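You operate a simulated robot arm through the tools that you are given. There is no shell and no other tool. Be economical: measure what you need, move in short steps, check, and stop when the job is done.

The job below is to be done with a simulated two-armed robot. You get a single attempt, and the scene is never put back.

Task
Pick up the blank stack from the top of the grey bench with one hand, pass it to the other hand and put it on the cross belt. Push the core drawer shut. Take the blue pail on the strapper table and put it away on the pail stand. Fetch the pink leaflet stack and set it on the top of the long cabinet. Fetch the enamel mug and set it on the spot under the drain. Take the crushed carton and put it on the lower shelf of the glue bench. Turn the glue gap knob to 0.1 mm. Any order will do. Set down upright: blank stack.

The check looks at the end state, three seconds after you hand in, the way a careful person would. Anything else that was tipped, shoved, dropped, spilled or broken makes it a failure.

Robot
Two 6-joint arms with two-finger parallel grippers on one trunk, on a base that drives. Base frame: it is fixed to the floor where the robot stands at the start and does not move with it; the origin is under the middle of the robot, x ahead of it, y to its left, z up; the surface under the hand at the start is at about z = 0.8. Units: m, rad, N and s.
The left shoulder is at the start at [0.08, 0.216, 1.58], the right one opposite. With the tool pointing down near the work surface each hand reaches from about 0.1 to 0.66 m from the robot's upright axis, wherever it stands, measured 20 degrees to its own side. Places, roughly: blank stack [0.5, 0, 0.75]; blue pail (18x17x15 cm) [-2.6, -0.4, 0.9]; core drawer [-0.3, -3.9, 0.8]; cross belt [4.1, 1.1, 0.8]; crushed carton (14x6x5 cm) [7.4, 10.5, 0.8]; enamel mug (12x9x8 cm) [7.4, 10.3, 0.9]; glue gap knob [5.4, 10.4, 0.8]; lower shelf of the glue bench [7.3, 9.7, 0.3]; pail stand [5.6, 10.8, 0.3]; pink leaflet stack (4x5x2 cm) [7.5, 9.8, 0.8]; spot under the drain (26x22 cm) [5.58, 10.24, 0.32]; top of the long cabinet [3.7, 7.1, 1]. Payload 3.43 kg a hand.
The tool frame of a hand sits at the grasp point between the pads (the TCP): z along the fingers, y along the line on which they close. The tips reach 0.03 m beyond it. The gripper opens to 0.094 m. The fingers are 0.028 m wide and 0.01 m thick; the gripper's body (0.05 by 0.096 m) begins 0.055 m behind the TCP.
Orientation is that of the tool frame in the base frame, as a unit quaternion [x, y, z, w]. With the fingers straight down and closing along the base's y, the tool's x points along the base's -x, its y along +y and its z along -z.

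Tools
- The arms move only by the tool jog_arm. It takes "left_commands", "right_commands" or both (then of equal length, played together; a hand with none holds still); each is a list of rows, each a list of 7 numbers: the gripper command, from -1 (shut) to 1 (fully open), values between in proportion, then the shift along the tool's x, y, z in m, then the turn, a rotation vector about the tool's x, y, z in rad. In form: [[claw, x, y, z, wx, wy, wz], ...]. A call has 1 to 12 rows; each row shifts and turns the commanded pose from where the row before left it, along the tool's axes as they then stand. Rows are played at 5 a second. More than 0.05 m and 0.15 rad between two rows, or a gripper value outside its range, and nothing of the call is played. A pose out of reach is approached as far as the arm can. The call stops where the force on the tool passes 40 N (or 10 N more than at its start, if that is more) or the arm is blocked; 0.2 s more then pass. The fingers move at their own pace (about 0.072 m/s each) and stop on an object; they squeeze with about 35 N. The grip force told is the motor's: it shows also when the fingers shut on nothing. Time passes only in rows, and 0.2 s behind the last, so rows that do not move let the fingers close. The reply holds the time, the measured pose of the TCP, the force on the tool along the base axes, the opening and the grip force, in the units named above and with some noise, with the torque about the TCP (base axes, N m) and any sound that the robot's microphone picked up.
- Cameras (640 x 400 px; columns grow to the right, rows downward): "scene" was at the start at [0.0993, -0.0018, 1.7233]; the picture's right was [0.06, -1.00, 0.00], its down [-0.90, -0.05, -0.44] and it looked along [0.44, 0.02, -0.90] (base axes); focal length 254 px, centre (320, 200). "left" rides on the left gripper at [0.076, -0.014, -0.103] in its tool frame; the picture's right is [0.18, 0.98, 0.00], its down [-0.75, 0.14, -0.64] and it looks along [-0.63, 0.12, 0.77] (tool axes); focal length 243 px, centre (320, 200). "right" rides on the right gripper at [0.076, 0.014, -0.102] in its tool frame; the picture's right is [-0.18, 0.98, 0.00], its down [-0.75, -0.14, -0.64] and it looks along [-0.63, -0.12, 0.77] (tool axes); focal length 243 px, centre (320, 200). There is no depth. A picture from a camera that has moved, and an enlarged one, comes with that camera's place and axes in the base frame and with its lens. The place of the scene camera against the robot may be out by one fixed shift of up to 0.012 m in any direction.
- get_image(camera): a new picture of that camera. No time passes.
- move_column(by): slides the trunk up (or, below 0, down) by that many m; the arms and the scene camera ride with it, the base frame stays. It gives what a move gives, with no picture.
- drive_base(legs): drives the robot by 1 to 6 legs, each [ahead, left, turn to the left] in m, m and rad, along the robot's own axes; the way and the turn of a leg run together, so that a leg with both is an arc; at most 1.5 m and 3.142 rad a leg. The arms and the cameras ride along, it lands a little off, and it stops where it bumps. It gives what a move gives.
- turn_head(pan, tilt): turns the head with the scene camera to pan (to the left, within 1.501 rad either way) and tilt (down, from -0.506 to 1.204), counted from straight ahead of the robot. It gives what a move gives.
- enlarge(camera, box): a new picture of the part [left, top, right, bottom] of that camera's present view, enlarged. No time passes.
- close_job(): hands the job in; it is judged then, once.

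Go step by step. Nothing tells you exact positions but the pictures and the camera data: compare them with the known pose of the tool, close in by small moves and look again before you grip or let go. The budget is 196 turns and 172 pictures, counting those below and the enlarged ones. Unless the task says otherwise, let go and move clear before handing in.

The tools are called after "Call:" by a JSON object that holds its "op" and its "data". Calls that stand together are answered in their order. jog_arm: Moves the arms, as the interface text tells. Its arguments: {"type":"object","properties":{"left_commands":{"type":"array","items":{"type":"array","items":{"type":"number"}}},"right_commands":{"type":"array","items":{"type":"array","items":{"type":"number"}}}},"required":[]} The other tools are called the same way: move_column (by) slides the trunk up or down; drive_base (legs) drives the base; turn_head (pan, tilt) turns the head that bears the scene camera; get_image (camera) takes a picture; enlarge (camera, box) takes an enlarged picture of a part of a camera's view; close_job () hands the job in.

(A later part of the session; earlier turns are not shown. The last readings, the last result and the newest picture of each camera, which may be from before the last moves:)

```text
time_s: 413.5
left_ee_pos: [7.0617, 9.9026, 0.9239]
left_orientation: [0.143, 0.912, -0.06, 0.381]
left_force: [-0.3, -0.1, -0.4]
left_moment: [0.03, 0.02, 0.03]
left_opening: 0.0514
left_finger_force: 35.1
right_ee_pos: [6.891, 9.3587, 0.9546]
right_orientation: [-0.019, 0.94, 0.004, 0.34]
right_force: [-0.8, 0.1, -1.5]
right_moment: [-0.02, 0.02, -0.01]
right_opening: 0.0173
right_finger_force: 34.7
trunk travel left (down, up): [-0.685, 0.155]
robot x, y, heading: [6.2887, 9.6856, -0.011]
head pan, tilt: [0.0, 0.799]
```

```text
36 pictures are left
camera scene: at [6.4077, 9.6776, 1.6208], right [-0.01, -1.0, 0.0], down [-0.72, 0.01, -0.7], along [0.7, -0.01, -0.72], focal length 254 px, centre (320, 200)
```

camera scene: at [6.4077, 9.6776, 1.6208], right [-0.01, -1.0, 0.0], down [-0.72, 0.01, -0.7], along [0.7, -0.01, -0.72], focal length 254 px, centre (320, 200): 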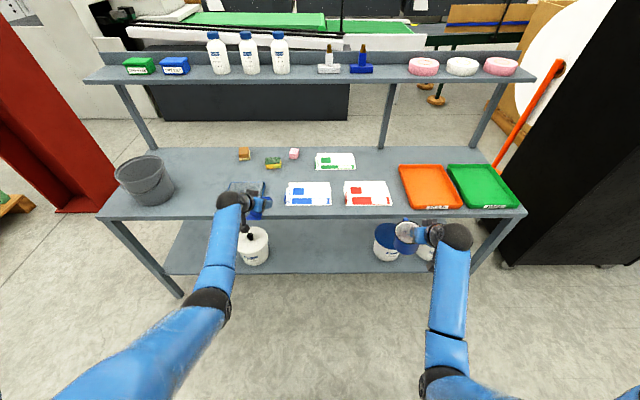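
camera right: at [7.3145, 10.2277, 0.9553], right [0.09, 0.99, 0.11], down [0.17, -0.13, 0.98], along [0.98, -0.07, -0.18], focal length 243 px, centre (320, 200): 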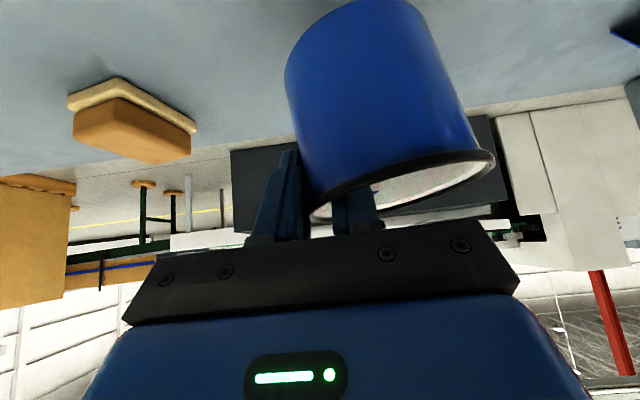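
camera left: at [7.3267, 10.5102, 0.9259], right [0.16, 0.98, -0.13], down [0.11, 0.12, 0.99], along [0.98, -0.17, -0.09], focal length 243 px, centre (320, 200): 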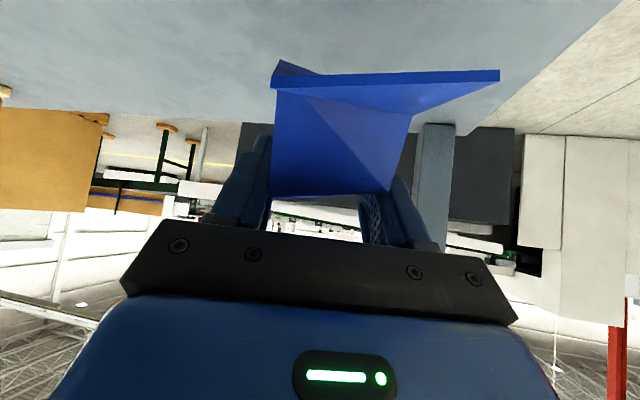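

The lower shelf is free between the pots, y about 9.45 to 9.9, with its front edge at x 7.12. I'll back off, align the carton with y 9.7, tuck the mug back, and lower the trunk.

Call:
{"op": "drive_base", "data": {"legs": [[-0.17, -0.2, 0.01]]}}

Call:
{"op": "jog_arm", "data": {"right_commands": [[-1, 0.0306, 0, -0.0257, 0, 0, 0], [-1, 0.0306, 0, -0.0257, 0, 0, 0], [-1, 0.0306, 0, -0.0257, 0, 0, 0], [-1, 0, 0, 0, 0, 0, 0]]}}

Call:
{"op": "move_column", "data": {"by": -0.4}}

Call:
{"op": "move_column", "data": {"by": -0.14}}

Call:
{"op": "drive_base", "data": {"legs": [[0.15, 0, 0]]}}

Call:
{"op": "get_image", "data": {"camera": "scene"}}

Call:
{"op": "get_image", "data": {"camera": "left"}}

```text
time_s: 415.4
left_ee_pos: [6.8939, 9.7131, 0.9236]
left_orientation: [0.133, 0.913, -0.057, 0.381]
left_force: [0.4, 0.1, 0.9]
left_moment: [-0.04, 0.04, 0.0]
left_opening: 0.0515
left_finger_force: 35.3
right_ee_pos: [6.7326, 9.1673, 0.9552]
right_orientation: [-0.027, 0.94, 0.007, 0.34]
right_force: [0.4, -0.5, -1.8]
right_moment: [-0.07, -0.01, -0.03]
right_opening: 0.0173
right_finger_force: 34.9
trunk travel left (down, up): [-0.685, 0.155]
robot x, y, heading: [6.1226, 9.4811, 0.01]
head pan, tilt: [0.0, 0.799]
```

```text
time_s: 416.4
left_ee_pos: [6.8927, 9.7117, 0.9231]
left_orientation: [0.134, 0.913, -0.056, 0.382]
left_force: [-0.5, 0.0, 0.4]
left_moment: [0.0, -0.01, -0.02]
left_opening: 0.0514
left_finger_force: 35.2
right_ee_pos: [6.6127, 9.1621, 0.9539]
right_orientation: [-0.027, 0.939, 0.008, 0.341]
right_force: [-0.5, 0.0, -2.0]
right_moment: [-0.01, -0.01, 0.0]
right_opening: 0.0176
right_finger_force: 35.2
trunk travel left (down, up): [-0.685, 0.155]
robot x, y, heading: [6.1255, 9.4834, 0.009]
head pan, tilt: [0.0, 0.799]
```

```text
time_s: 420.2
left_ee_pos: [6.8925, 9.7131, 0.5245]
left_orientation: [0.134, 0.912, -0.057, 0.383]
left_force: [-0.4, 0.1, -0.1]
left_moment: [-0.02, -0.03, 0.04]
left_opening: 0.0515
left_finger_force: 35.4
right_ee_pos: [6.6141, 9.1614, 0.5547]
right_orientation: [-0.028, 0.94, 0.008, 0.34]
right_force: [0.2, 0.3, -1.8]
right_moment: [-0.06, 0.0, 0.01]
right_opening: 0.0172
right_finger_force: 35.0
trunk travel left (down, up): [-0.285, 0.555]
robot x, y, heading: [6.1259, 9.4803, 0.006]
head pan, tilt: [0.0, 0.799]
```

```text
time_s: 421.9
left_ee_pos: [6.8926, 9.7133, 0.3862]
left_orientation: [0.134, 0.912, -0.056, 0.383]
left_force: [-0.5, 0.2, -0.1]
left_moment: [-0.01, 0.0, -0.01]
left_opening: 0.0514
left_finger_force: 35.0
right_ee_pos: [6.6145, 9.1619, 0.4147]
right_orientation: [-0.027, 0.94, 0.006, 0.34]
right_force: [0.2, 0.0, -1.2]
right_moment: [-0.03, 0.0, 0.02]
right_opening: 0.0173
right_finger_force: 35.2
trunk travel left (down, up): [-0.145, 0.695]
robot x, y, heading: [6.1238, 9.4816, 0.008]
head pan, tilt: [0.0, 0.799]
```

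```text
time_s: 423.3
left_ee_pos: [7.0442, 9.7146, 0.385]
left_orientation: [0.134, 0.913, -0.057, 0.382]
left_force: [-0.2, 0.5, -0.5]
left_moment: [0.02, -0.04, -0.04]
left_opening: 0.0515
left_finger_force: 34.7
right_ee_pos: [6.7664, 9.1635, 0.4132]
right_orientation: [-0.027, 0.94, 0.006, 0.34]
right_force: [0.2, 0.7, -2.3]
right_moment: [-0.04, 0.03, 0.04]
right_opening: 0.0172
right_finger_force: 34.9
trunk travel left (down, up): [-0.145, 0.695]
robot x, y, heading: [6.2776, 9.479, 0.002]
head pan, tilt: [0.0, 0.799]
```

```text
35 pictures are left
camera scene: at [6.395, 9.4778, 1.0807], right [0.01, -1.0, 0.0], down [-0.72, -0.01, -0.7], along [0.7, 0.01, -0.72], focal length 254 px, centre (320, 200)
```

scene: 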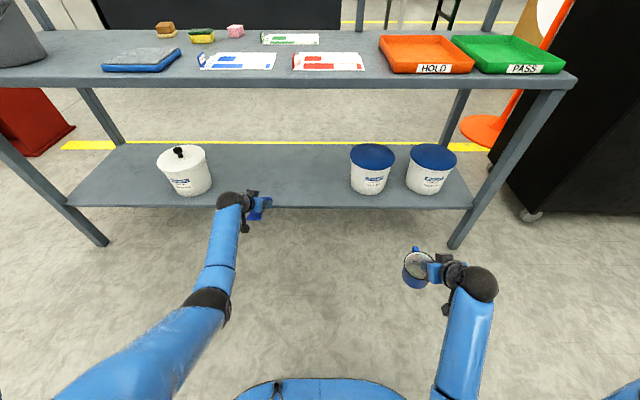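

```text
34 pictures are left
camera left: at [6.9204, 9.7377, 0.4017], right [0.16, 0.98, -0.13], down [0.11, 0.12, 0.99], along [0.98, -0.17, -0.09], focal length 243 px, centre (320, 200)
```

left: 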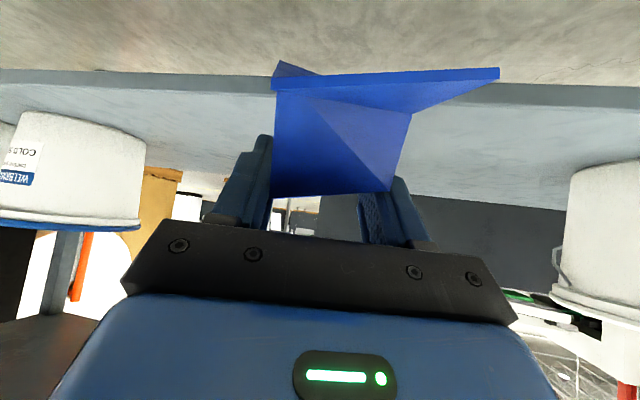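

The shelf's front edge is at x 7.14 and its top at about z 0.27. I'll drive the carton in 20 cm, then lower it by trunk.

Call:
{"op": "drive_base", "data": {"legs": [[0.2, 0, 0]]}}

Call:
{"op": "move_column", "data": {"by": -0.06}}

Call:
{"op": "get_image", "data": {"camera": "left"}}

```text
time_s: 424.9
left_ee_pos: [7.2419, 9.7177, 0.3846]
left_orientation: [0.133, 0.913, -0.056, 0.382]
left_force: [-0.3, -0.1, -1.2]
left_moment: [0.01, -0.03, 0.01]
left_opening: 0.0517
left_finger_force: 34.8
right_ee_pos: [6.9644, 9.1668, 0.4148]
right_orientation: [-0.028, 0.94, 0.008, 0.34]
right_force: [-0.4, 0.0, -2.0]
right_moment: [-0.06, 0.01, -0.01]
right_opening: 0.0174
right_finger_force: 35.2
trunk travel left (down, up): [-0.145, 0.695]
robot x, y, heading: [6.471, 9.4857, 0.008]
head pan, tilt: [0.0, 0.799]
```

```text
time_s: 425.9
left_ee_pos: [7.2426, 9.7173, 0.3316]
left_orientation: [0.134, 0.91, -0.055, 0.388]
left_force: [1.4, 1.4, 21.3]
left_moment: [0.85, 0.48, -0.1]
left_opening: 0.0517
left_finger_force: 35.2
right_ee_pos: [6.9645, 9.1665, 0.3566]
right_orientation: [-0.028, 0.939, 0.008, 0.342]
right_force: [-0.7, 0.9, -2.6]
right_moment: [-0.05, 0.01, -0.02]
right_opening: 0.0173
right_finger_force: 35.6
trunk travel left (down, up): [-0.085, 0.755]
robot x, y, heading: [6.4719, 9.4827, 0.011]
head pan, tilt: [0.0, 0.799]
```

```text
33 pictures are left
camera left: at [7.1182, 9.7409, 0.348], right [0.16, 0.98, -0.13], down [0.1, 0.11, 0.99], along [0.98, -0.17, -0.08], focal length 243 px, centre (320, 200)
```

left: 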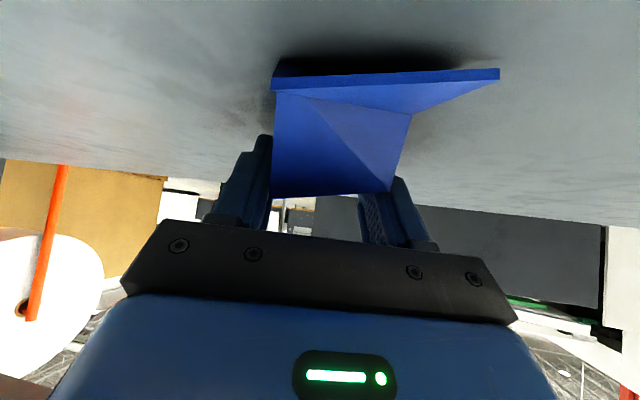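

The carton rests on the shelf. I'll ease up, open, rise clear, then back out.

Call:
{"op": "jog_arm", "data": {"left_commands": [[-1, -0.0025, 0, -0.0025, 0, 0, 0], [1, 0, 0, 0, 0, 0, 0], [1, 0, 0, 0, 0, 0, 0], [1, 0, 0, 0, 0, 0, 0], [1, -0.0207, 0, -0.0217, 0, 0, 0], [1, -0.0207, 0, -0.0217, 0, 0, 0], [1, -0.0138, 0, -0.0144, 0, 0, 0], [1, 0, 0, 0, 0, 0, 0]]}}

Call:
{"op": "drive_base", "data": {"legs": [[-0.35, 0, 0]]}}

Call:
{"op": "get_image", "data": {"camera": "scene"}}

```text
time_s: 427.6
left_ee_pos: [7.2372, 9.7195, 0.4069]
left_orientation: [0.133, 0.913, -0.056, 0.382]
left_force: [0.1, -0.2, -0.2]
left_moment: [0.02, 0.03, 0.02]
left_opening: 0.094
left_finger_force: 0.1
right_ee_pos: [6.9641, 9.1666, 0.3543]
right_orientation: [-0.028, 0.94, 0.006, 0.341]
right_force: [0.5, -0.2, -1.0]
right_moment: [-0.02, -0.01, -0.03]
right_opening: 0.0176
right_finger_force: 35.0
trunk travel left (down, up): [-0.085, 0.755]
robot x, y, heading: [6.4749, 9.4849, 0.01]
head pan, tilt: [0.0, 0.799]
```

```text
time_s: 430.0
left_ee_pos: [6.8776, 9.714, 0.4089]
left_orientation: [0.135, 0.912, -0.057, 0.382]
left_force: [-0.4, -0.3, 0.8]
left_moment: [-0.01, 0.01, 0.0]
left_opening: 0.0941
left_finger_force: 0.0
right_ee_pos: [6.6007, 9.1617, 0.3557]
right_orientation: [-0.026, 0.94, 0.006, 0.341]
right_force: [-0.1, 0.9, -1.0]
right_moment: [-0.04, 0.02, 0.0]
right_opening: 0.017
right_finger_force: 34.9
trunk travel left (down, up): [-0.085, 0.755]
robot x, y, heading: [6.1116, 9.4813, 0.006]
head pan, tilt: [0.0, 0.799]
```

```text
32 pictures are left
camera scene: at [6.2305, 9.4762, 1.0209], right [0.01, -1.0, 0.0], down [-0.72, 0.0, -0.7], along [0.7, 0.0, -0.72], focal length 254 px, centre (320, 200)
```

scene: 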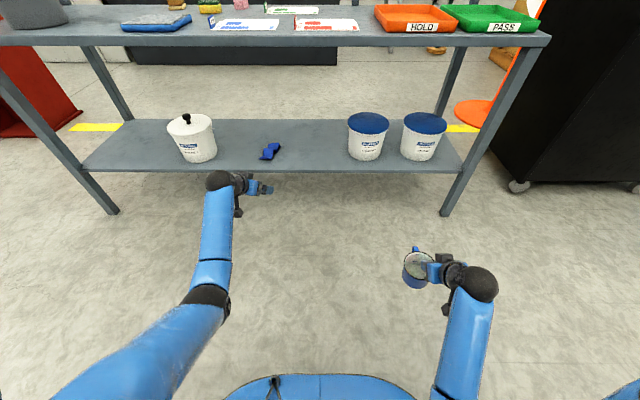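

The carton is on the lower shelf. Now the pink leaflet stack at about [7.50, 9.80]: straighten the left hand, raise the trunk and mug, and approach.

Call:
{"op": "move_column", "data": {"by": 0.4}}

Call:
{"op": "move_column", "data": {"by": 0.15}}

Call:
{"op": "jog_arm", "data": {"left_commands": [[1, 0, 0, 0, -0.1035, 0, -0.1015], [1, 0, 0, 0, -0.1035, 0, -0.1015], [1, 0, 0, 0, 0, 0, 0], [1, 0, 0, 0, 0, 0, 0]], "right_commands": [[-1, -0.0257, 0, -0.0306, 0, 0, 0], [-1, -0.0257, 0, -0.0306, 0, 0, 0], [-1, 0.0306, 0, -0.0257, 0, 0, 0], [-1, 0.0306, 0, -0.0257, 0, 0, 0]]}}

Call:
{"op": "drive_base", "data": {"legs": [[0.0, 0.1, 0], [0.47, 0, 0]]}}

Call:
{"op": "get_image", "data": {"camera": "left"}}

Call:
{"op": "get_image", "data": {"camera": "scene"}}

```text
time_s: 433.8
left_ee_pos: [6.8776, 9.7131, 0.8088]
left_orientation: [0.136, 0.912, -0.058, 0.382]
left_force: [0.4, -0.1, 0.3]
left_moment: [0.01, -0.01, 0.0]
left_opening: 0.0941
left_finger_force: 0.1
right_ee_pos: [6.6014, 9.1615, 0.7544]
right_orientation: [-0.026, 0.94, 0.006, 0.34]
right_force: [0.2, 0.2, -0.9]
right_moment: [-0.05, -0.01, 0.02]
right_opening: 0.017
right_finger_force: 34.7
trunk travel left (down, up): [-0.485, 0.355]
robot x, y, heading: [6.1132, 9.4843, 0.007]
head pan, tilt: [0.0, 0.799]
```

```text
time_s: 435.6
left_ee_pos: [6.8775, 9.7127, 0.9581]
left_orientation: [0.137, 0.912, -0.058, 0.382]
left_force: [0.1, -1.3, -0.1]
left_moment: [0.01, 0.02, 0.02]
left_opening: 0.0941
left_finger_force: 0.0
right_ee_pos: [6.6034, 9.1603, 0.9046]
right_orientation: [-0.026, 0.94, 0.007, 0.34]
right_force: [-1.2, 0.2, -1.9]
right_moment: [-0.01, -0.01, 0.0]
right_opening: 0.017
right_finger_force: 34.3
trunk travel left (down, up): [-0.635, 0.205]
robot x, y, heading: [6.1134, 9.4823, 0.006]
head pan, tilt: [0.0, 0.799]
```

```text
time_s: 436.6
left_ee_pos: [6.8761, 9.713, 0.9593]
left_orientation: [0.003, 0.922, -0.002, 0.387]
left_force: [-0.2, -0.6, 0.0]
left_moment: [0.01, 0.04, 0.0]
left_opening: 0.0939
left_finger_force: 0.0
right_ee_pos: [6.519, 9.1585, 0.9846]
right_orientation: [-0.025, 0.939, 0.005, 0.342]
right_force: [-0.4, -0.2, -1.7]
right_moment: [-0.05, -0.01, 0.03]
right_opening: 0.0169
right_finger_force: 35.3
trunk travel left (down, up): [-0.635, 0.205]
robot x, y, heading: [6.1132, 9.4815, 0.01]
head pan, tilt: [0.0, 0.799]
```

```text
time_s: 440.1
left_ee_pos: [7.3359, 9.8267, 0.9589]
left_orientation: [-0.003, 0.922, 0.001, 0.387]
left_force: [0.2, 0.4, -0.7]
left_moment: [-0.02, -0.02, 0.01]
left_opening: 0.094
left_finger_force: 0.1
right_ee_pos: [6.9849, 9.2669, 0.9853]
right_orientation: [-0.032, 0.94, 0.008, 0.341]
right_force: [-0.4, 0.1, -1.4]
right_moment: [-0.03, 0.0, 0.02]
right_opening: 0.0169
right_finger_force: 34.7
trunk travel left (down, up): [-0.635, 0.205]
robot x, y, heading: [6.5758, 9.5797, 0.022]
head pan, tilt: [0.0, 0.799]
```

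```text
31 pictures are left
camera left: at [7.2097, 9.8118, 0.977], right [-0.14, 0.98, -0.13], down [0.07, 0.14, 0.99], along [0.99, 0.13, -0.09], focal length 243 px, centre (320, 200)
```

left: 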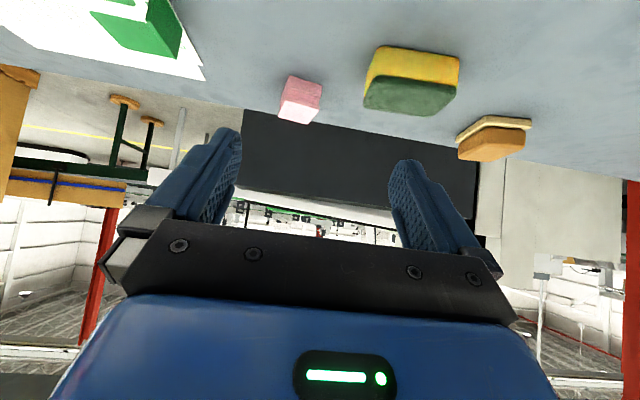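

```text
30 pictures are left
camera scene: at [6.691, 9.5807, 1.571], right [0.02, -1.0, 0.0], down [-0.72, -0.01, -0.7], along [0.7, 0.01, -0.72], focal length 254 px, centre (320, 200)
```

scene: 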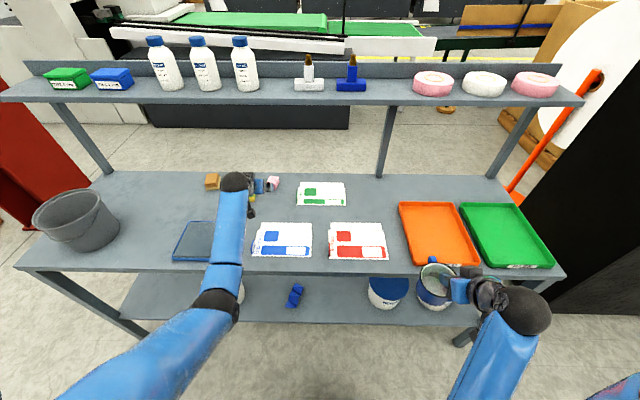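

The pink stack is at about [7.49, 9.805]. I'll drive 15 cm ahead, shift to it and come down part way with a narrower opening to stay off the sponge.

Call:
{"op": "drive_base", "data": {"legs": [[0.15, 0, -0.015]]}}

Call:
{"op": "jog_arm", "data": {"left_commands": [[0.55, 0.0, -0.01, 0.0, 0, 0, 0], [0.55, 0.0214, -0.008, 0.021, 0, 0, 0], [0.55, 0.0179, 0, 0.0175, 0, 0, 0], [0.55, 0, 0, 0, 0, 0, 0]]}}

Call:
{"op": "get_image", "data": {"camera": "left"}}

```text
time_s: 441.4
left_ee_pos: [7.4861, 9.8163, 0.9595]
left_orientation: [0.004, 0.922, -0.002, 0.387]
left_force: [0.0, -0.4, 0.7]
left_moment: [-0.01, 0.0, -0.03]
left_opening: 0.094
left_finger_force: 0.0
right_ee_pos: [7.1267, 9.2627, 0.9841]
right_orientation: [-0.024, 0.939, 0.006, 0.342]
right_force: [-0.1, 0.3, -1.4]
right_moment: [-0.06, 0.01, 0.03]
right_opening: 0.0172
right_finger_force: 35.6
trunk travel left (down, up): [-0.635, 0.205]
robot x, y, heading: [6.7234, 9.5847, 0.001]
head pan, tilt: [0.0, 0.799]
```

```text
time_s: 442.4
left_ee_pos: [7.4871, 9.7968, 0.901]
left_orientation: [0.004, 0.922, -0.002, 0.387]
left_force: [-0.6, 0.3, 0.1]
left_moment: [-0.02, 0.03, 0.02]
left_opening: 0.0729
left_finger_force: 0.1
right_ee_pos: [7.1281, 9.263, 0.9843]
right_orientation: [-0.024, 0.94, 0.006, 0.341]
right_force: [1.0, -0.1, -1.4]
right_moment: [-0.02, -0.03, 0.03]
right_opening: 0.0168
right_finger_force: 34.8
trunk travel left (down, up): [-0.635, 0.205]
robot x, y, heading: [6.7245, 9.5845, 0.006]
head pan, tilt: [0.0, 0.799]
```

```text
29 pictures are left
camera left: at [7.3609, 9.7839, 0.9203], right [-0.12, 0.98, -0.13], down [0.07, 0.14, 0.99], along [0.99, 0.11, -0.09], focal length 243 px, centre (320, 200)
```

left: 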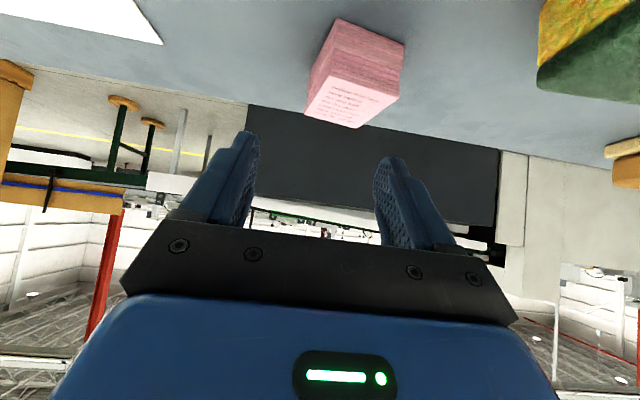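

The pink leaflet stack is centred at [7.493, 9.8075], yawed about -0.18. I'll align, lower and grip.

Call:
{"op": "jog_arm", "data": {"left_commands": [[0.55, -0.003, 0.006, 0.003, 0.064, 0, 0.063], [0.55, -0.001, 0.005, 0.001, 0.064, 0, 0.063], [0.55, 0.0179, 0, 0.0175, 0, 0, 0], [0.55, 0.0143, 0, 0.014, 0, 0, 0], [0.55, 0, 0, 0, 0, 0, 0]]}}

Call:
{"op": "get_image", "data": {"camera": "left"}}

```text
time_s: 443.6
left_ee_pos: [7.4958, 9.8064, 0.8603]
left_orientation: [0.086, 0.918, -0.035, 0.386]
left_force: [-0.1, -0.1, -0.4]
left_moment: [-0.01, 0.0, -0.02]
left_opening: 0.0728
left_finger_force: 0.1
right_ee_pos: [7.1278, 9.2628, 0.9836]
right_orientation: [-0.024, 0.94, 0.006, 0.339]
right_force: [0.8, -0.2, -0.8]
right_moment: [-0.04, 0.01, -0.03]
right_opening: 0.0169
right_finger_force: 35.2
trunk travel left (down, up): [-0.635, 0.205]
robot x, y, heading: [6.7204, 9.5868, 0.004]
head pan, tilt: [0.0, 0.799]
```

```text
28 pictures are left
camera left: at [7.3691, 9.8168, 0.8784], right [0.06, 0.99, -0.13], down [0.1, 0.13, 0.99], along [0.99, -0.07, -0.09], focal length 243 px, centre (320, 200)
```

left: 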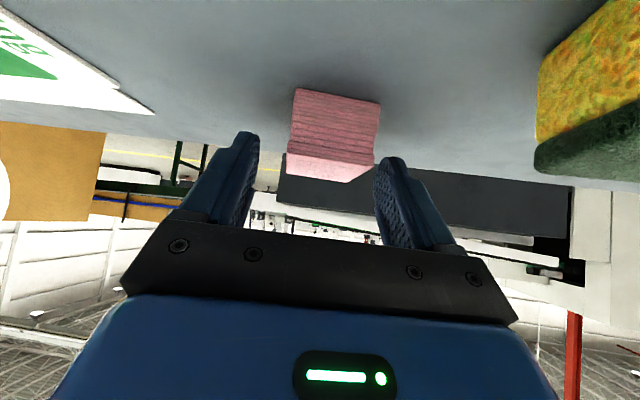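

It's nearly centred. I'll make a small shift, lower 6 mm and close, then lift.

Call:
{"op": "jog_arm", "data": {"left_commands": [[0.55, 0.0025, 0.005, 0.0025, 0, 0, 0], [0.55, 0.0015, 0, 0.0015, 0, 0, 0], [0.55, 0, 0, 0, 0, 0, 0], [-1, 0, 0, 0, 0, 0, 0], [-1, 0, 0, 0, 0, 0, 0], [-1, 0, 0, 0, 0, 0, 0], [-1, -0.0214, 0, -0.021, 0, 0, 0], [-1, -0.0214, 0, -0.021, 0, 0, 0], [-1, 0, 0, 0, 0, 0, 0]]}}

Call:
{"op": "get_image", "data": {"camera": "left"}}

```text
time_s: 445.6
left_ee_pos: [7.4976, 9.8126, 0.9147]
left_orientation: [0.086, 0.919, -0.037, 0.384]
left_force: [0.9, 0.4, -0.1]
left_moment: [-0.02, 0.0, 0.0]
left_opening: 0.0424
left_finger_force: 35.5
right_ee_pos: [7.1285, 9.2627, 0.9851]
right_orientation: [-0.024, 0.94, 0.006, 0.341]
right_force: [-0.6, -1.2, -1.0]
right_moment: [-0.05, 0.04, 0.01]
right_opening: 0.0167
right_finger_force: 35.0
trunk travel left (down, up): [-0.635, 0.205]
robot x, y, heading: [6.7243, 9.5843, -0.001]
head pan, tilt: [0.0, 0.799]
```

```text
27 pictures are left
camera left: at [7.3708, 9.8236, 0.9325], right [0.06, 0.99, -0.13], down [0.1, 0.13, 0.99], along [0.99, -0.07, -0.09], focal length 243 px, centre (320, 200)
```

left: 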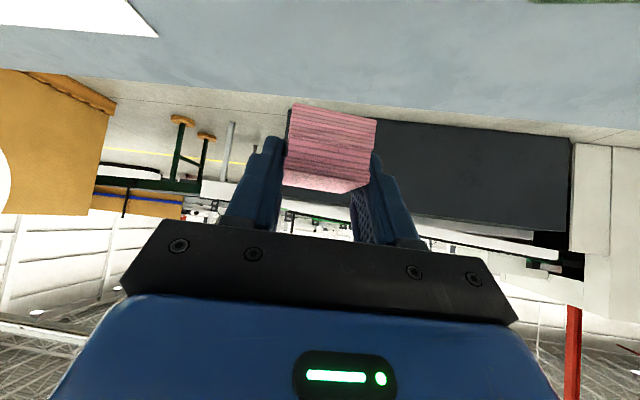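

The leaflets are in the left hand. Now the mug goes to the drain spot: I'll retract the left arm, back away, turn west and line up.

Call:
{"op": "drive_base", "data": {"legs": [[-0.42, 0, 0]]}}

Call:
{"op": "jog_arm", "data": {"left_commands": [[-1, 0.028, 0, -0.0286, 0, 0, 0], [-1, 0.028, 0, -0.0286, 0, 0, 0], [-1, 0.028, 0, -0.0286, 0, 0, 0], [-1, 0.028, 0, -0.0286, 0, 0, 0], [-1, 0.028, 0, -0.0286, 0, 0, 0], [-1, 0, 0, 0, 0, 0, 0]]}}

Call:
{"op": "drive_base", "data": {"legs": [[0, 0, 1.57], [0, 0, 1.57], [0.05, -0.37, 0]]}}

Call:
{"op": "turn_head", "data": {"pan": -0.3, "tilt": 0.8}}

Call:
{"op": "get_image", "data": {"camera": "scene"}}

```text
time_s: 448.2
left_ee_pos: [7.0818, 9.8104, 0.9144]
left_orientation: [0.088, 0.918, -0.038, 0.384]
left_force: [-1.1, 0.6, -0.2]
left_moment: [-0.01, -0.02, -0.01]
left_opening: 0.0426
left_finger_force: 35.0
right_ee_pos: [6.7113, 9.2596, 0.9839]
right_orientation: [-0.024, 0.94, 0.006, 0.34]
right_force: [0.3, 0.1, -2.1]
right_moment: [-0.06, -0.01, 0.0]
right_opening: 0.0168
right_finger_force: 35.1
trunk travel left (down, up): [-0.635, 0.205]
robot x, y, heading: [6.3052, 9.584, 0.002]
head pan, tilt: [0.0, 0.799]
```

```text
time_s: 449.6
left_ee_pos: [6.8826, 9.8497, 0.9138]
left_orientation: [0.087, 0.918, -0.037, 0.384]
left_force: [-0.5, 0.7, -0.8]
left_moment: [-0.04, -0.01, 0.02]
left_opening: 0.0424
left_finger_force: 34.9
right_ee_pos: [6.711, 9.2595, 0.9838]
right_orientation: [-0.024, 0.94, 0.006, 0.341]
right_force: [0.1, 0.2, -1.4]
right_moment: [-0.03, -0.02, 0.01]
right_opening: 0.0166
right_finger_force: 35.1
trunk travel left (down, up): [-0.635, 0.205]
robot x, y, heading: [6.3054, 9.5846, 0.001]
head pan, tilt: [0.0, 0.799]
```

```text
time_s: 459.5
left_ee_pos: [5.6829, 9.6994, 0.9133]
left_orientation: [0.917, -0.1, -0.385, -0.042]
left_force: [-0.3, -0.6, 0.5]
left_moment: [0.0, 0.01, 0.0]
left_opening: 0.0425
left_finger_force: 34.8
right_ee_pos: [5.8703, 10.2842, 0.9845]
right_orientation: [0.941, 0.01, -0.34, 0.0]
right_force: [-0.9, -0.3, -2.3]
right_moment: [0.07, -0.02, -0.01]
right_opening: 0.0162
right_finger_force: 35.2
trunk travel left (down, up): [-0.635, 0.205]
robot x, y, heading: [6.2671, 9.9499, 3.115]
head pan, tilt: [0.0, 0.799]
```

```text
time_s: 460.3
left_ee_pos: [5.682, 9.7017, 0.9145]
left_orientation: [0.917, -0.1, -0.384, -0.042]
left_force: [-0.6, 0.2, -0.6]
left_moment: [0.04, 0.01, 0.04]
left_opening: 0.0426
left_finger_force: 34.9
right_ee_pos: [5.8697, 10.2868, 0.9838]
right_orientation: [0.94, 0.009, -0.34, 0.0]
right_force: [0.6, 0.2, -1.6]
right_moment: [0.01, -0.03, -0.02]
right_opening: 0.0164
right_finger_force: 35.1
trunk travel left (down, up): [-0.635, 0.205]
robot x, y, heading: [6.2668, 9.9501, 3.114]
head pan, tilt: [-0.3, 0.799]
```

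```text
26 pictures are left
camera scene: at [6.1663, 9.9715, 1.5708], right [0.32, 0.95, 0.0], down [0.68, -0.23, -0.7], along [-0.66, 0.22, -0.72], focal length 254 px, centre (320, 200)
```

scene: 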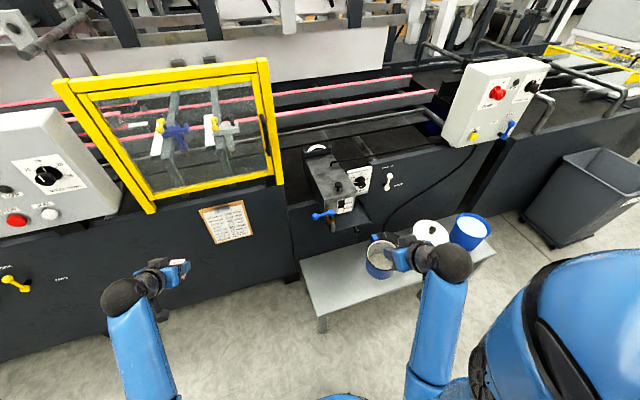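

The drain tap is at about [5.51, 10.22, 0.70] over the south end of the low bench. I'll lower the trunk, then reach the mug in beneath it.

Call:
{"op": "move_column", "data": {"by": -0.4}}

Call:
{"op": "jog_arm", "data": {"right_commands": [[-1, -0.0346, 0, 0.0288, 0, 0, 0], [-1, -0.0346, 0, 0.0288, 0, 0, 0], [-1, -0.0346, 0, 0.0288, 0, 0, 0], [-1, -0.0346, 0, 0.0288, 0, 0, 0], [-1, -0.0346, 0, 0.0288, 0, 0, 0], [-1, -0.0346, 0, 0.0288, 0, 0, 0], [-1, 0, 0, 0, 0, 0, 0]]}}

Call:
{"op": "get_image", "data": {"camera": "scene"}}

Call:
{"op": "get_image", "data": {"camera": "right"}}

```text
time_s: 464.1
left_ee_pos: [5.6816, 9.7016, 0.5145]
left_orientation: [0.917, -0.1, -0.383, -0.041]
left_force: [0.4, 0.3, -0.8]
left_moment: [0.02, -0.04, 0.02]
left_opening: 0.0421
left_finger_force: 34.9
right_ee_pos: [5.8712, 10.2859, 0.5845]
right_orientation: [0.94, 0.01, -0.341, 0.0]
right_force: [-0.1, 0.2, -1.4]
right_moment: [0.05, 0.0, 0.02]
right_opening: 0.0162
right_finger_force: 35.0
trunk travel left (down, up): [-0.235, 0.605]
robot x, y, heading: [6.2668, 9.9506, 3.117]
head pan, tilt: [-0.3, 0.799]
```

```text
time_s: 465.8
left_ee_pos: [5.683, 9.7011, 0.5147]
left_orientation: [0.917, -0.1, -0.384, -0.042]
left_force: [-0.8, 0.7, 0.2]
left_moment: [-0.02, 0.03, -0.01]
left_opening: 0.0423
left_finger_force: 34.7
right_ee_pos: [5.5983, 10.2785, 0.5857]
right_orientation: [0.94, 0.01, -0.34, 0.001]
right_force: [-0.5, 0.5, -0.7]
right_moment: [0.04, -0.02, -0.01]
right_opening: 0.0162
right_finger_force: 34.8
trunk travel left (down, up): [-0.235, 0.605]
robot x, y, heading: [6.2651, 9.948, 3.115]
head pan, tilt: [-0.3, 0.799]
```

```text
25 pictures are left
camera scene: at [6.1668, 9.9709, 1.1708], right [0.32, 0.95, 0.0], down [0.68, -0.23, -0.7], along [-0.66, 0.22, -0.72], focal length 254 px, centre (320, 200)
```

scene: 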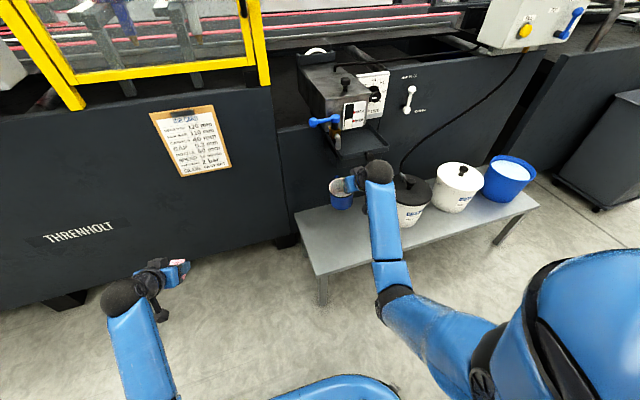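

```text
24 pictures are left
camera right: at [5.7227, 10.2658, 0.6161], right [-0.12, -0.99, 0.11], down [-0.17, 0.13, 0.98], along [-0.98, 0.1, -0.18], focal length 243 px, centre (320, 200)
```

right: 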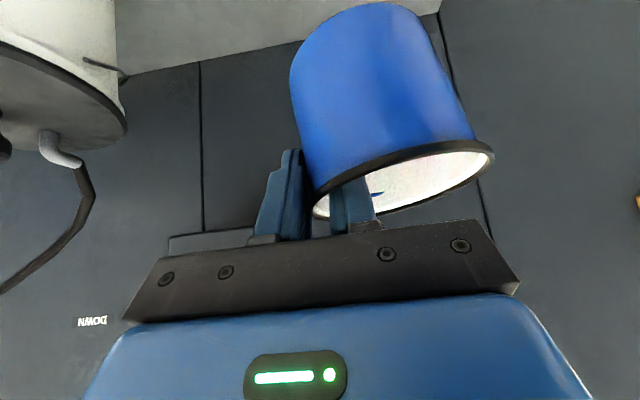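

The mug is over the spot, around [5.585, 10.236]. I'll lower by trunk, then in small steps to contact.

Call:
{"op": "move_column", "data": {"by": -0.15}}

Call:
{"op": "jog_arm", "data": {"right_commands": [[-1, 0.0064, 0, 0.0077, 0, 0, 0], [-1, 0.0064, 0, 0.0077, 0, 0, 0], [-1, 0.0038, 0, 0.0046, 0, 0, 0], [-1, 0.0038, 0, 0.0046, 0, 0, 0], [-1, 0, 0, 0, 0, 0, 0]]}}

Call:
{"op": "get_image", "data": {"camera": "right"}}

```text
time_s: 467.5
left_ee_pos: [5.6817, 9.7017, 0.3642]
left_orientation: [0.917, -0.101, -0.383, -0.042]
left_force: [-0.5, 0.0, -0.6]
left_moment: [-0.02, 0.01, 0.0]
left_opening: 0.0422
left_finger_force: 35.3
right_ee_pos: [5.5988, 10.2794, 0.4359]
right_orientation: [0.94, 0.009, -0.341, 0.001]
right_force: [-0.9, -0.1, -1.2]
right_moment: [0.05, 0.01, -0.03]
right_opening: 0.0161
right_finger_force: 35.0
trunk travel left (down, up): [-0.085, 0.755]
robot x, y, heading: [6.2676, 9.9503, 3.114]
head pan, tilt: [-0.3, 0.799]
```

```text
time_s: 468.7
left_ee_pos: [5.6823, 9.7015, 0.364]
left_orientation: [0.917, -0.099, -0.383, -0.041]
left_force: [0.1, -0.6, -0.9]
left_moment: [-0.01, 0.02, 0.01]
left_opening: 0.0423
left_finger_force: 35.4
right_ee_pos: [5.599, 10.2786, 0.4038]
right_orientation: [0.94, 0.01, -0.341, 0.001]
right_force: [0.6, 0.2, -0.7]
right_moment: [0.02, 0.01, 0.01]
right_opening: 0.0161
right_finger_force: 34.7
trunk travel left (down, up): [-0.085, 0.755]
robot x, y, heading: [6.2659, 9.9488, 3.111]
head pan, tilt: [-0.3, 0.799]
```

```text
23 pictures are left
camera right: at [5.7237, 10.2657, 0.4328], right [-0.12, -0.99, 0.11], down [-0.17, 0.13, 0.98], along [-0.98, 0.1, -0.18], focal length 243 px, centre (320, 200)
```

right: 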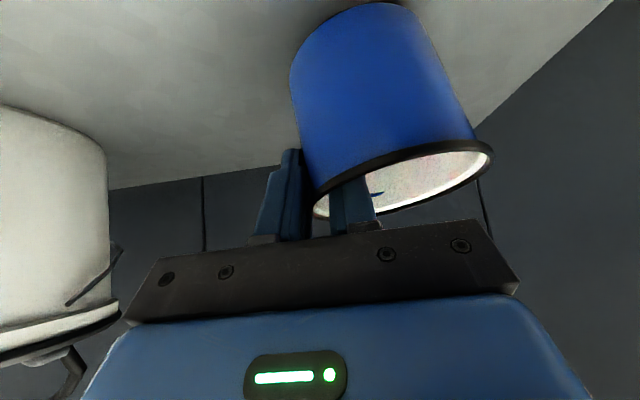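

Call:
{"op": "jog_arm", "data": {"right_commands": [[-1, 0.0032, 0, 0.0038, 0, 0, 0], [-1, 0.0032, 0, 0.0038, 0, 0, 0], [-1, 0.0026, 0, 0.0031, 0, 0, 0], [-1, 0.0019, 0, 0.0023, 0, 0, 0], [-1, 0.0019, 0, 0.0023, 0, 0, 0], [-1, 0, 0, 0, 0, 0, 0]]}}

```text
time_s: 470.1
left_ee_pos: [5.6827, 9.7016, 0.3667]
left_orientation: [0.916, -0.101, -0.386, -0.043]
left_force: [-0.1, -0.5, -0.7]
left_moment: [0.01, 0.01, 0.01]
left_opening: 0.0424
left_finger_force: 34.6
right_ee_pos: [5.5985, 10.2814, 0.3918]
right_orientation: [0.938, 0.009, -0.347, -0.002]
right_force: [-2.0, 13.3, 36.4]
right_moment: [-0.84, -0.67, 0.19]
right_opening: 0.017
right_finger_force: 35.4
trunk travel left (down, up): [-0.085, 0.755]
robot x, y, heading: [6.2656, 9.9496, 3.114]
head pan, tilt: [-0.3, 0.799]
```

Contact. I'll ease up 4 mm, open partly, check, and then lift the fingers out.

Call:
{"op": "jog_arm", "data": {"right_commands": [[-1, -0.0038, 0, -0.0046, 0, 0, 0], [-1, 0, 0, 0, 0, 0, 0], [-0.4, 0, 0, 0, 0, 0, 0], [0.1, 0, 0, 0, 0, 0, 0], [0.1, 0, 0, 0, 0, 0, 0], [0.1, 0, 0, 0, 0, 0, 0]]}}

Call:
{"op": "get_image", "data": {"camera": "right"}}

```text
time_s: 471.5
left_ee_pos: [5.6834, 9.7016, 0.364]
left_orientation: [0.917, -0.101, -0.383, -0.043]
left_force: [0.8, 0.5, -0.3]
left_moment: [-0.01, 0.01, 0.0]
left_opening: 0.0424
left_finger_force: 35.0
right_ee_pos: [5.5996, 10.2791, 0.3892]
right_orientation: [0.94, 0.01, -0.341, 0.001]
right_force: [-0.4, -0.3, 0.4]
right_moment: [0.01, 0.0, 0.0]
right_opening: 0.0517
right_finger_force: 0.1
trunk travel left (down, up): [-0.085, 0.755]
robot x, y, heading: [6.2684, 9.9471, 3.115]
head pan, tilt: [-0.3, 0.799]
```

```text
22 pictures are left
camera right: at [5.7234, 10.266, 0.4194], right [-0.12, -0.99, 0.11], down [-0.17, 0.13, 0.98], along [-0.98, 0.1, -0.18], focal length 243 px, centre (320, 200)
```

right: 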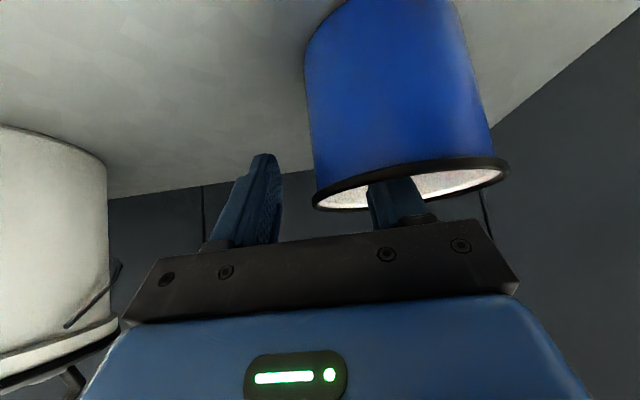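

The mug stands upright. I'll lift the fingers straight out, back away and check.

Call:
{"op": "jog_arm", "data": {"right_commands": [[0.1, -0.0128, 0, -0.0154, 0, 0, 0], [0.1, -0.0192, 0, -0.0231, 0, 0, 0], [0.1, -0.0192, 0, -0.0231, 0, 0, 0], [0.1, 0.0308, 0, -0.0256, 0, 0, 0], [0.1, 0.0308, 0, -0.0256, 0, 0, 0], [0.1, 0.0308, 0, -0.0256, 0, 0, 0], [0.1, 0.0308, 0, -0.0256, 0, 0, 0]]}}

Call:
{"op": "drive_base", "data": {"legs": [[-0.15, 0, 0]]}}

Call:
{"op": "enlarge", "data": {"camera": "scene", "box": [260, 90, 560, 290]}}

```text
time_s: 473.1
left_ee_pos: [5.6828, 9.7021, 0.3643]
left_orientation: [0.917, -0.1, -0.384, -0.042]
left_force: [0.3, 0.3, -0.9]
left_moment: [0.0, -0.03, 0.0]
left_opening: 0.0424
left_finger_force: 34.7
right_ee_pos: [5.7601, 10.2799, 0.4729]
right_orientation: [0.94, 0.01, -0.341, 0.001]
right_force: [0.6, -0.7, 0.1]
right_moment: [0.02, -0.01, 0.02]
right_opening: 0.0515
right_finger_force: 0.1
trunk travel left (down, up): [-0.085, 0.755]
robot x, y, heading: [6.2679, 9.9497, 3.119]
head pan, tilt: [-0.3, 0.799]
```

```text
time_s: 474.5
left_ee_pos: [5.8312, 9.6981, 0.3637]
left_orientation: [0.917, -0.101, -0.384, -0.042]
left_force: [0.5, 0.7, -0.6]
left_moment: [-0.02, 0.01, 0.01]
left_opening: 0.0425
left_finger_force: 35.1
right_ee_pos: [5.9094, 10.2769, 0.4725]
right_orientation: [0.94, 0.01, -0.34, 0.001]
right_force: [-0.5, 0.4, -0.1]
right_moment: [-0.02, -0.03, 0.0]
right_opening: 0.0515
right_finger_force: 0.1
trunk travel left (down, up): [-0.085, 0.755]
robot x, y, heading: [6.4165, 9.9444, 3.113]
head pan, tilt: [-0.3, 0.799]
```

```text
2.00 times, centred on (410, 190) of scene
camera zoom: at [6.3169, 9.9667, 1.0209], right [0.32, 0.95, 0.0], down [0.68, -0.23, -0.7], along [-0.66, 0.23, -0.72], focal length 508 px, centre (140, 220)
```

zoom: 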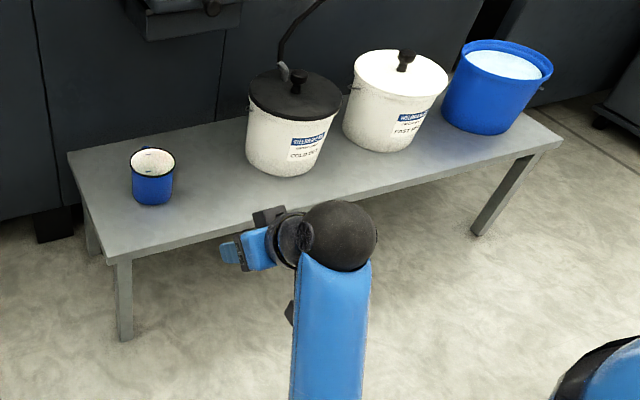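

The mug is at [5.60, 10.245] under the drain, and the pail and pots are fine. Now I take the leaflets to the long cabinet, back round through the north passage.

Call:
{"op": "move_column", "data": {"by": 0.4}}

Call:
{"op": "move_column", "data": {"by": 0.35}}

Call:
{"op": "drive_base", "data": {"legs": [[0, 0, -1.55], [1.35, 0.08, 0], [1.4, 0, 0], [1.1, 0, 0]]}}

```text
time_s: 478.3
left_ee_pos: [5.8308, 9.6984, 0.7634]
left_orientation: [0.917, -0.101, -0.383, -0.043]
left_force: [0.1, -0.7, -0.3]
left_moment: [-0.01, -0.02, -0.01]
left_opening: 0.0424
left_finger_force: 34.8
right_ee_pos: [5.9089, 10.2765, 0.8719]
right_orientation: [0.94, 0.01, -0.34, 0.001]
right_force: [0.0, 0.5, -0.2]
right_moment: [-0.01, 0.02, 0.04]
right_opening: 0.0521
right_finger_force: 0.0
trunk travel left (down, up): [-0.485, 0.355]
robot x, y, heading: [6.4149, 9.9449, 3.114]
head pan, tilt: [-0.3, 0.799]
```

```text
time_s: 481.7
left_ee_pos: [5.8312, 9.6975, 1.1147]
left_orientation: [0.917, -0.101, -0.383, -0.042]
left_force: [0.2, -0.1, -0.5]
left_moment: [0.0, -0.01, -0.02]
left_opening: 0.0425
left_finger_force: 35.4
right_ee_pos: [5.9084, 10.276, 1.2217]
right_orientation: [0.94, 0.009, -0.34, 0.0]
right_force: [-0.7, -0.7, 0.0]
right_moment: [0.04, -0.02, 0.01]
right_opening: 0.0518
right_finger_force: 0.1
trunk travel left (down, up): [-0.835, 0.005]
robot x, y, heading: [6.4154, 9.9479, 3.113]
head pan, tilt: [-0.3, 0.799]
```

```text
time_s: 504.1
left_ee_pos: [6.1451, 14.3856, 1.1155]
left_orientation: [-0.579, 0.718, 0.243, 0.301]
left_force: [-0.5, -0.1, 0.3]
left_moment: [0.01, -0.01, 0.0]
left_opening: 0.0423
left_finger_force: 34.8
right_ee_pos: [6.7232, 14.3107, 1.222]
right_orientation: [0.673, -0.656, -0.243, -0.24]
right_force: [0.2, 0.2, 0.0]
right_moment: [0.03, 0.01, -0.04]
right_opening: 0.0516
right_finger_force: 0.1
trunk travel left (down, up): [-0.835, 0.005]
robot x, y, heading: [6.3975, 13.8031, 1.548]
head pan, tilt: [-0.3, 0.799]
```

Call:
{"op": "drive_base", "data": {"legs": [[0, 0, 1.59], [1.3, -0.03, 0], [1.3, 0, 0], [1.3, 0, 0]]}}

Call:
{"op": "turn_head", "data": {"pan": 0, "tilt": 0.5}}

```text
time_s: 526.4
left_ee_pos: [1.9608, 13.8565, 1.1139]
left_orientation: [0.914, -0.123, -0.383, -0.052]
left_force: [0.4, 0.0, 0.1]
left_moment: [-0.02, 0.03, 0.0]
left_opening: 0.0425
left_finger_force: 34.8
right_ee_pos: [2.0647, 14.4297, 1.2224]
right_orientation: [0.94, -0.014, -0.341, -0.008]
right_force: [-0.9, 0.4, -0.3]
right_moment: [0.02, -0.05, 0.0]
right_opening: 0.0517
right_finger_force: 0.1
trunk travel left (down, up): [-0.835, 0.005]
robot x, y, heading: [2.5553, 14.0769, 3.063]
head pan, tilt: [-0.3, 0.799]
```

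```text
time_s: 527.2
left_ee_pos: [1.9611, 13.857, 1.1134]
left_orientation: [0.914, -0.122, -0.383, -0.052]
left_force: [0.1, -0.3, -0.5]
left_moment: [0.02, 0.0, -0.01]
left_opening: 0.0425
left_finger_force: 35.4
right_ee_pos: [2.0648, 14.4302, 1.2227]
right_orientation: [0.94, -0.013, -0.34, -0.008]
right_force: [0.0, 0.5, -0.9]
right_moment: [0.02, 0.01, 0.02]
right_opening: 0.0517
right_finger_force: 0.0
trunk travel left (down, up): [-0.835, 0.005]
robot x, y, heading: [2.554, 14.0788, 3.066]
head pan, tilt: [0.0, 0.499]
```

Call:
{"op": "drive_base", "data": {"legs": [[0, 0, 1.646], [1.4, 0, 0], [1.4, 0, 0], [1.4, 0, 0], [1.4, 0, 0], [1.25, 0, 0]]}}

Call:
{"op": "get_image", "data": {"camera": "scene"}}

```text
time_s: 563.7
left_ee_pos: [3.343, 6.7242, 1.1149]
left_orientation: [0.697, 0.604, -0.292, 0.253]
left_force: [0.0, -0.2, -0.5]
left_moment: [0.01, -0.02, 0.01]
left_opening: 0.0423
left_finger_force: 35.0
right_ee_pos: [2.7604, 6.7563, 1.222]
right_orientation: [0.632, 0.696, -0.231, 0.251]
right_force: [0.2, 0.2, 0.7]
right_moment: [0.01, -0.02, 0.02]
right_opening: 0.0515
right_finger_force: 0.0
trunk travel left (down, up): [-0.835, 0.005]
robot x, y, heading: [3.0525, 7.2875, -1.521]
head pan, tilt: [0.0, 0.499]
```

```text
20 pictures are left
camera scene: at [3.0646, 7.1616, 1.7969], right [-1.0, -0.05, 0.0], down [-0.02, 0.48, -0.88], along [0.04, -0.88, -0.48], focal length 254 px, centre (320, 200)
```

scene: 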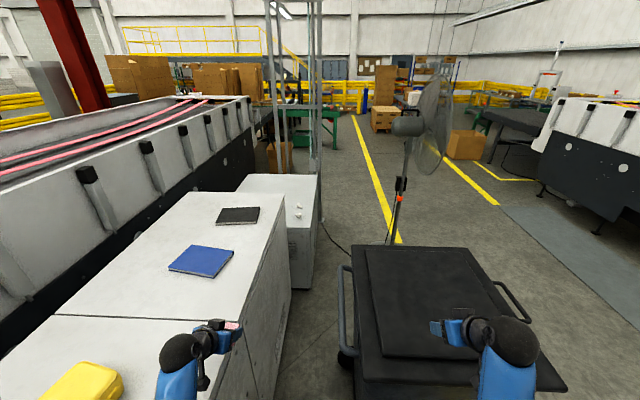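

I drifted toward the cabinet but touched nothing; it is right on my left. Its top is free at about [3.52, 6.65], between the yellow box and the blue pad. I'll move the left hand over it.

Call:
{"op": "jog_arm", "data": {"left_commands": [[-1, 0, 0.04, 0, 0, 0, 0], [-1, 0, 0.04, 0, 0, 0, 0], [-1, 0, 0.04, 0, 0, 0, 0], [-1, 0, 0.04, 0, 0, 0, 0], [-1, -0.014, 0.02, 0.0143, 0, 0, 0], [-1, 0, 0, 0, 0, 0, 0]]}}

Call:
{"op": "turn_head", "data": {"pan": 0.4, "tilt": 0.8}}

Call:
{"op": "get_image", "data": {"camera": "scene"}}

Call:
{"op": "get_image", "data": {"camera": "left"}}

```text
time_s: 565.1
left_ee_pos: [3.5181, 6.6765, 1.1151]
left_orientation: [0.697, 0.604, -0.292, 0.253]
left_force: [0.0, -0.4, -0.6]
left_moment: [0.0, 0.01, -0.02]
left_opening: 0.0427
left_finger_force: 35.1
right_ee_pos: [2.7611, 6.7561, 1.2229]
right_orientation: [0.632, 0.696, -0.231, 0.25]
right_force: [-0.1, 0.1, -0.7]
right_moment: [0.01, 0.0, 0.01]
right_opening: 0.0519
right_finger_force: 0.1
trunk travel left (down, up): [-0.835, 0.005]
robot x, y, heading: [3.0512, 7.2893, -1.524]
head pan, tilt: [0.0, 0.499]
```

```text
time_s: 566.0
left_ee_pos: [3.5182, 6.676, 1.1164]
left_orientation: [0.697, 0.604, -0.292, 0.253]
left_force: [0.3, 0.2, -0.4]
left_moment: [0.01, 0.01, 0.02]
left_opening: 0.0423
left_finger_force: 35.4
right_ee_pos: [2.7606, 6.7569, 1.2244]
right_orientation: [0.632, 0.696, -0.231, 0.25]
right_force: [0.0, 0.4, 0.0]
right_moment: [0.0, 0.0, 0.01]
right_opening: 0.0518
right_finger_force: 0.0
trunk travel left (down, up): [-0.835, 0.005]
robot x, y, heading: [3.0522, 7.2875, -1.522]
head pan, tilt: [0.4, 0.799]
```

```text
19 pictures are left
camera scene: at [3.0955, 7.1793, 1.7709], right [-0.9, -0.43, 0.0], down [-0.31, 0.65, -0.7], along [0.3, -0.63, -0.72], focal length 254 px, centre (320, 200)
```

scene: 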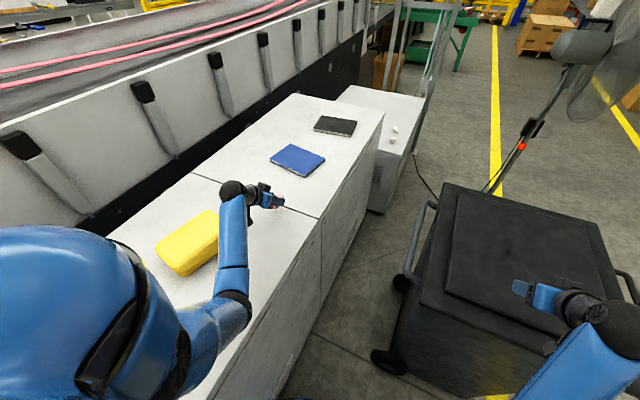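

```text
18 pictures are left
camera left: at [3.5224, 6.8048, 1.1335], right [0.99, -0.01, -0.13], down [0.13, -0.09, 0.99], along [-0.02, -1.0, -0.09], focal length 243 px, centre (320, 200)
```

left: 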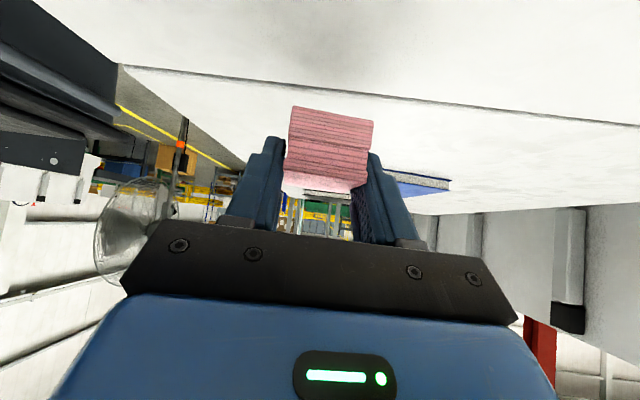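

The stack is over clear cabinet top. I'll lower by trunk and then in small steps.

Call:
{"op": "move_column", "data": {"by": -0.06}}

Call:
{"op": "jog_arm", "data": {"left_commands": [[-1, 0.0057, 0, 0.0056, 0, 0, 0], [-1, 0.0043, 0, 0.0042, 0, 0, 0], [-1, 0.0036, 0, 0.0035, 0, 0, 0], [-1, 0.0029, 0, 0.0028, 0, 0, 0], [-1, 0.0029, 0, 0.0028, 0, 0, 0], [-1, 0, 0, 0, 0, 0, 0]]}}

Call:
{"op": "get_image", "data": {"camera": "left"}}

```text
time_s: 566.9
left_ee_pos: [3.52, 6.6721, 1.0706]
left_orientation: [0.693, 0.598, -0.299, 0.269]
left_force: [-5.0, 10.4, 21.8]
left_moment: [0.15, 0.78, -0.31]
left_opening: 0.0424
left_finger_force: 35.1
right_ee_pos: [2.7589, 6.7586, 1.1631]
right_orientation: [0.633, 0.695, -0.231, 0.251]
right_force: [0.5, -0.1, 0.0]
right_moment: [-0.03, -0.02, 0.0]
right_opening: 0.0514
right_finger_force: 0.0
trunk travel left (down, up): [-0.775, 0.065]
robot x, y, heading: [3.053, 7.2885, -1.526]
head pan, tilt: [0.4, 0.799]
stopped: the force on the tool passed its limit at 44 N (the readings are from after the stop); the commanded pose is now the measured one
```

```text
time_s: 567.4
left_ee_pos: [3.5226, 6.6699, 1.0704]
left_orientation: [0.691, 0.595, -0.301, 0.279]
left_force: [-3.6, 0.6, 9.7]
left_moment: [0.51, -0.05, 0.1]
left_opening: 0.0424
left_finger_force: 35.3
right_ee_pos: [2.7594, 6.7584, 1.1632]
right_orientation: [0.633, 0.695, -0.232, 0.251]
right_force: [0.0, -0.4, 0.1]
right_moment: [-0.03, 0.0, -0.04]
right_opening: 0.0518
right_finger_force: 0.0
trunk travel left (down, up): [-0.775, 0.065]
robot x, y, heading: [3.0535, 7.2913, -1.525]
head pan, tilt: [0.4, 0.799]
stopped in row 2 (left hand): the force on the tool passed its limit at 45 N (the readings are from after the stop); the commanded pose is now the measured one
```

```text
17 pictures are left
camera left: at [3.526, 6.7977, 1.0822], right [0.99, -0.01, -0.11], down [0.11, -0.04, 0.99], along [-0.02, -1.0, -0.03], focal length 243 px, centre (320, 200)
```

left: 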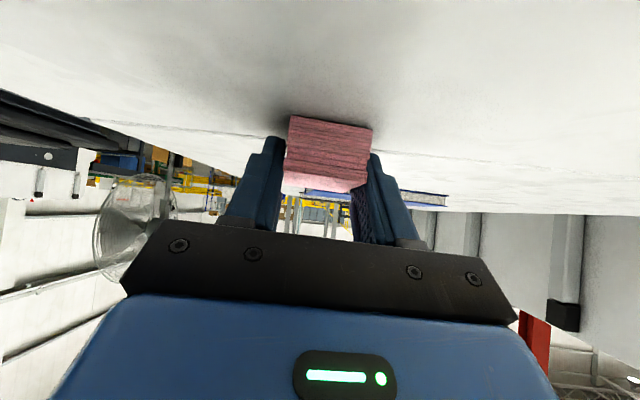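

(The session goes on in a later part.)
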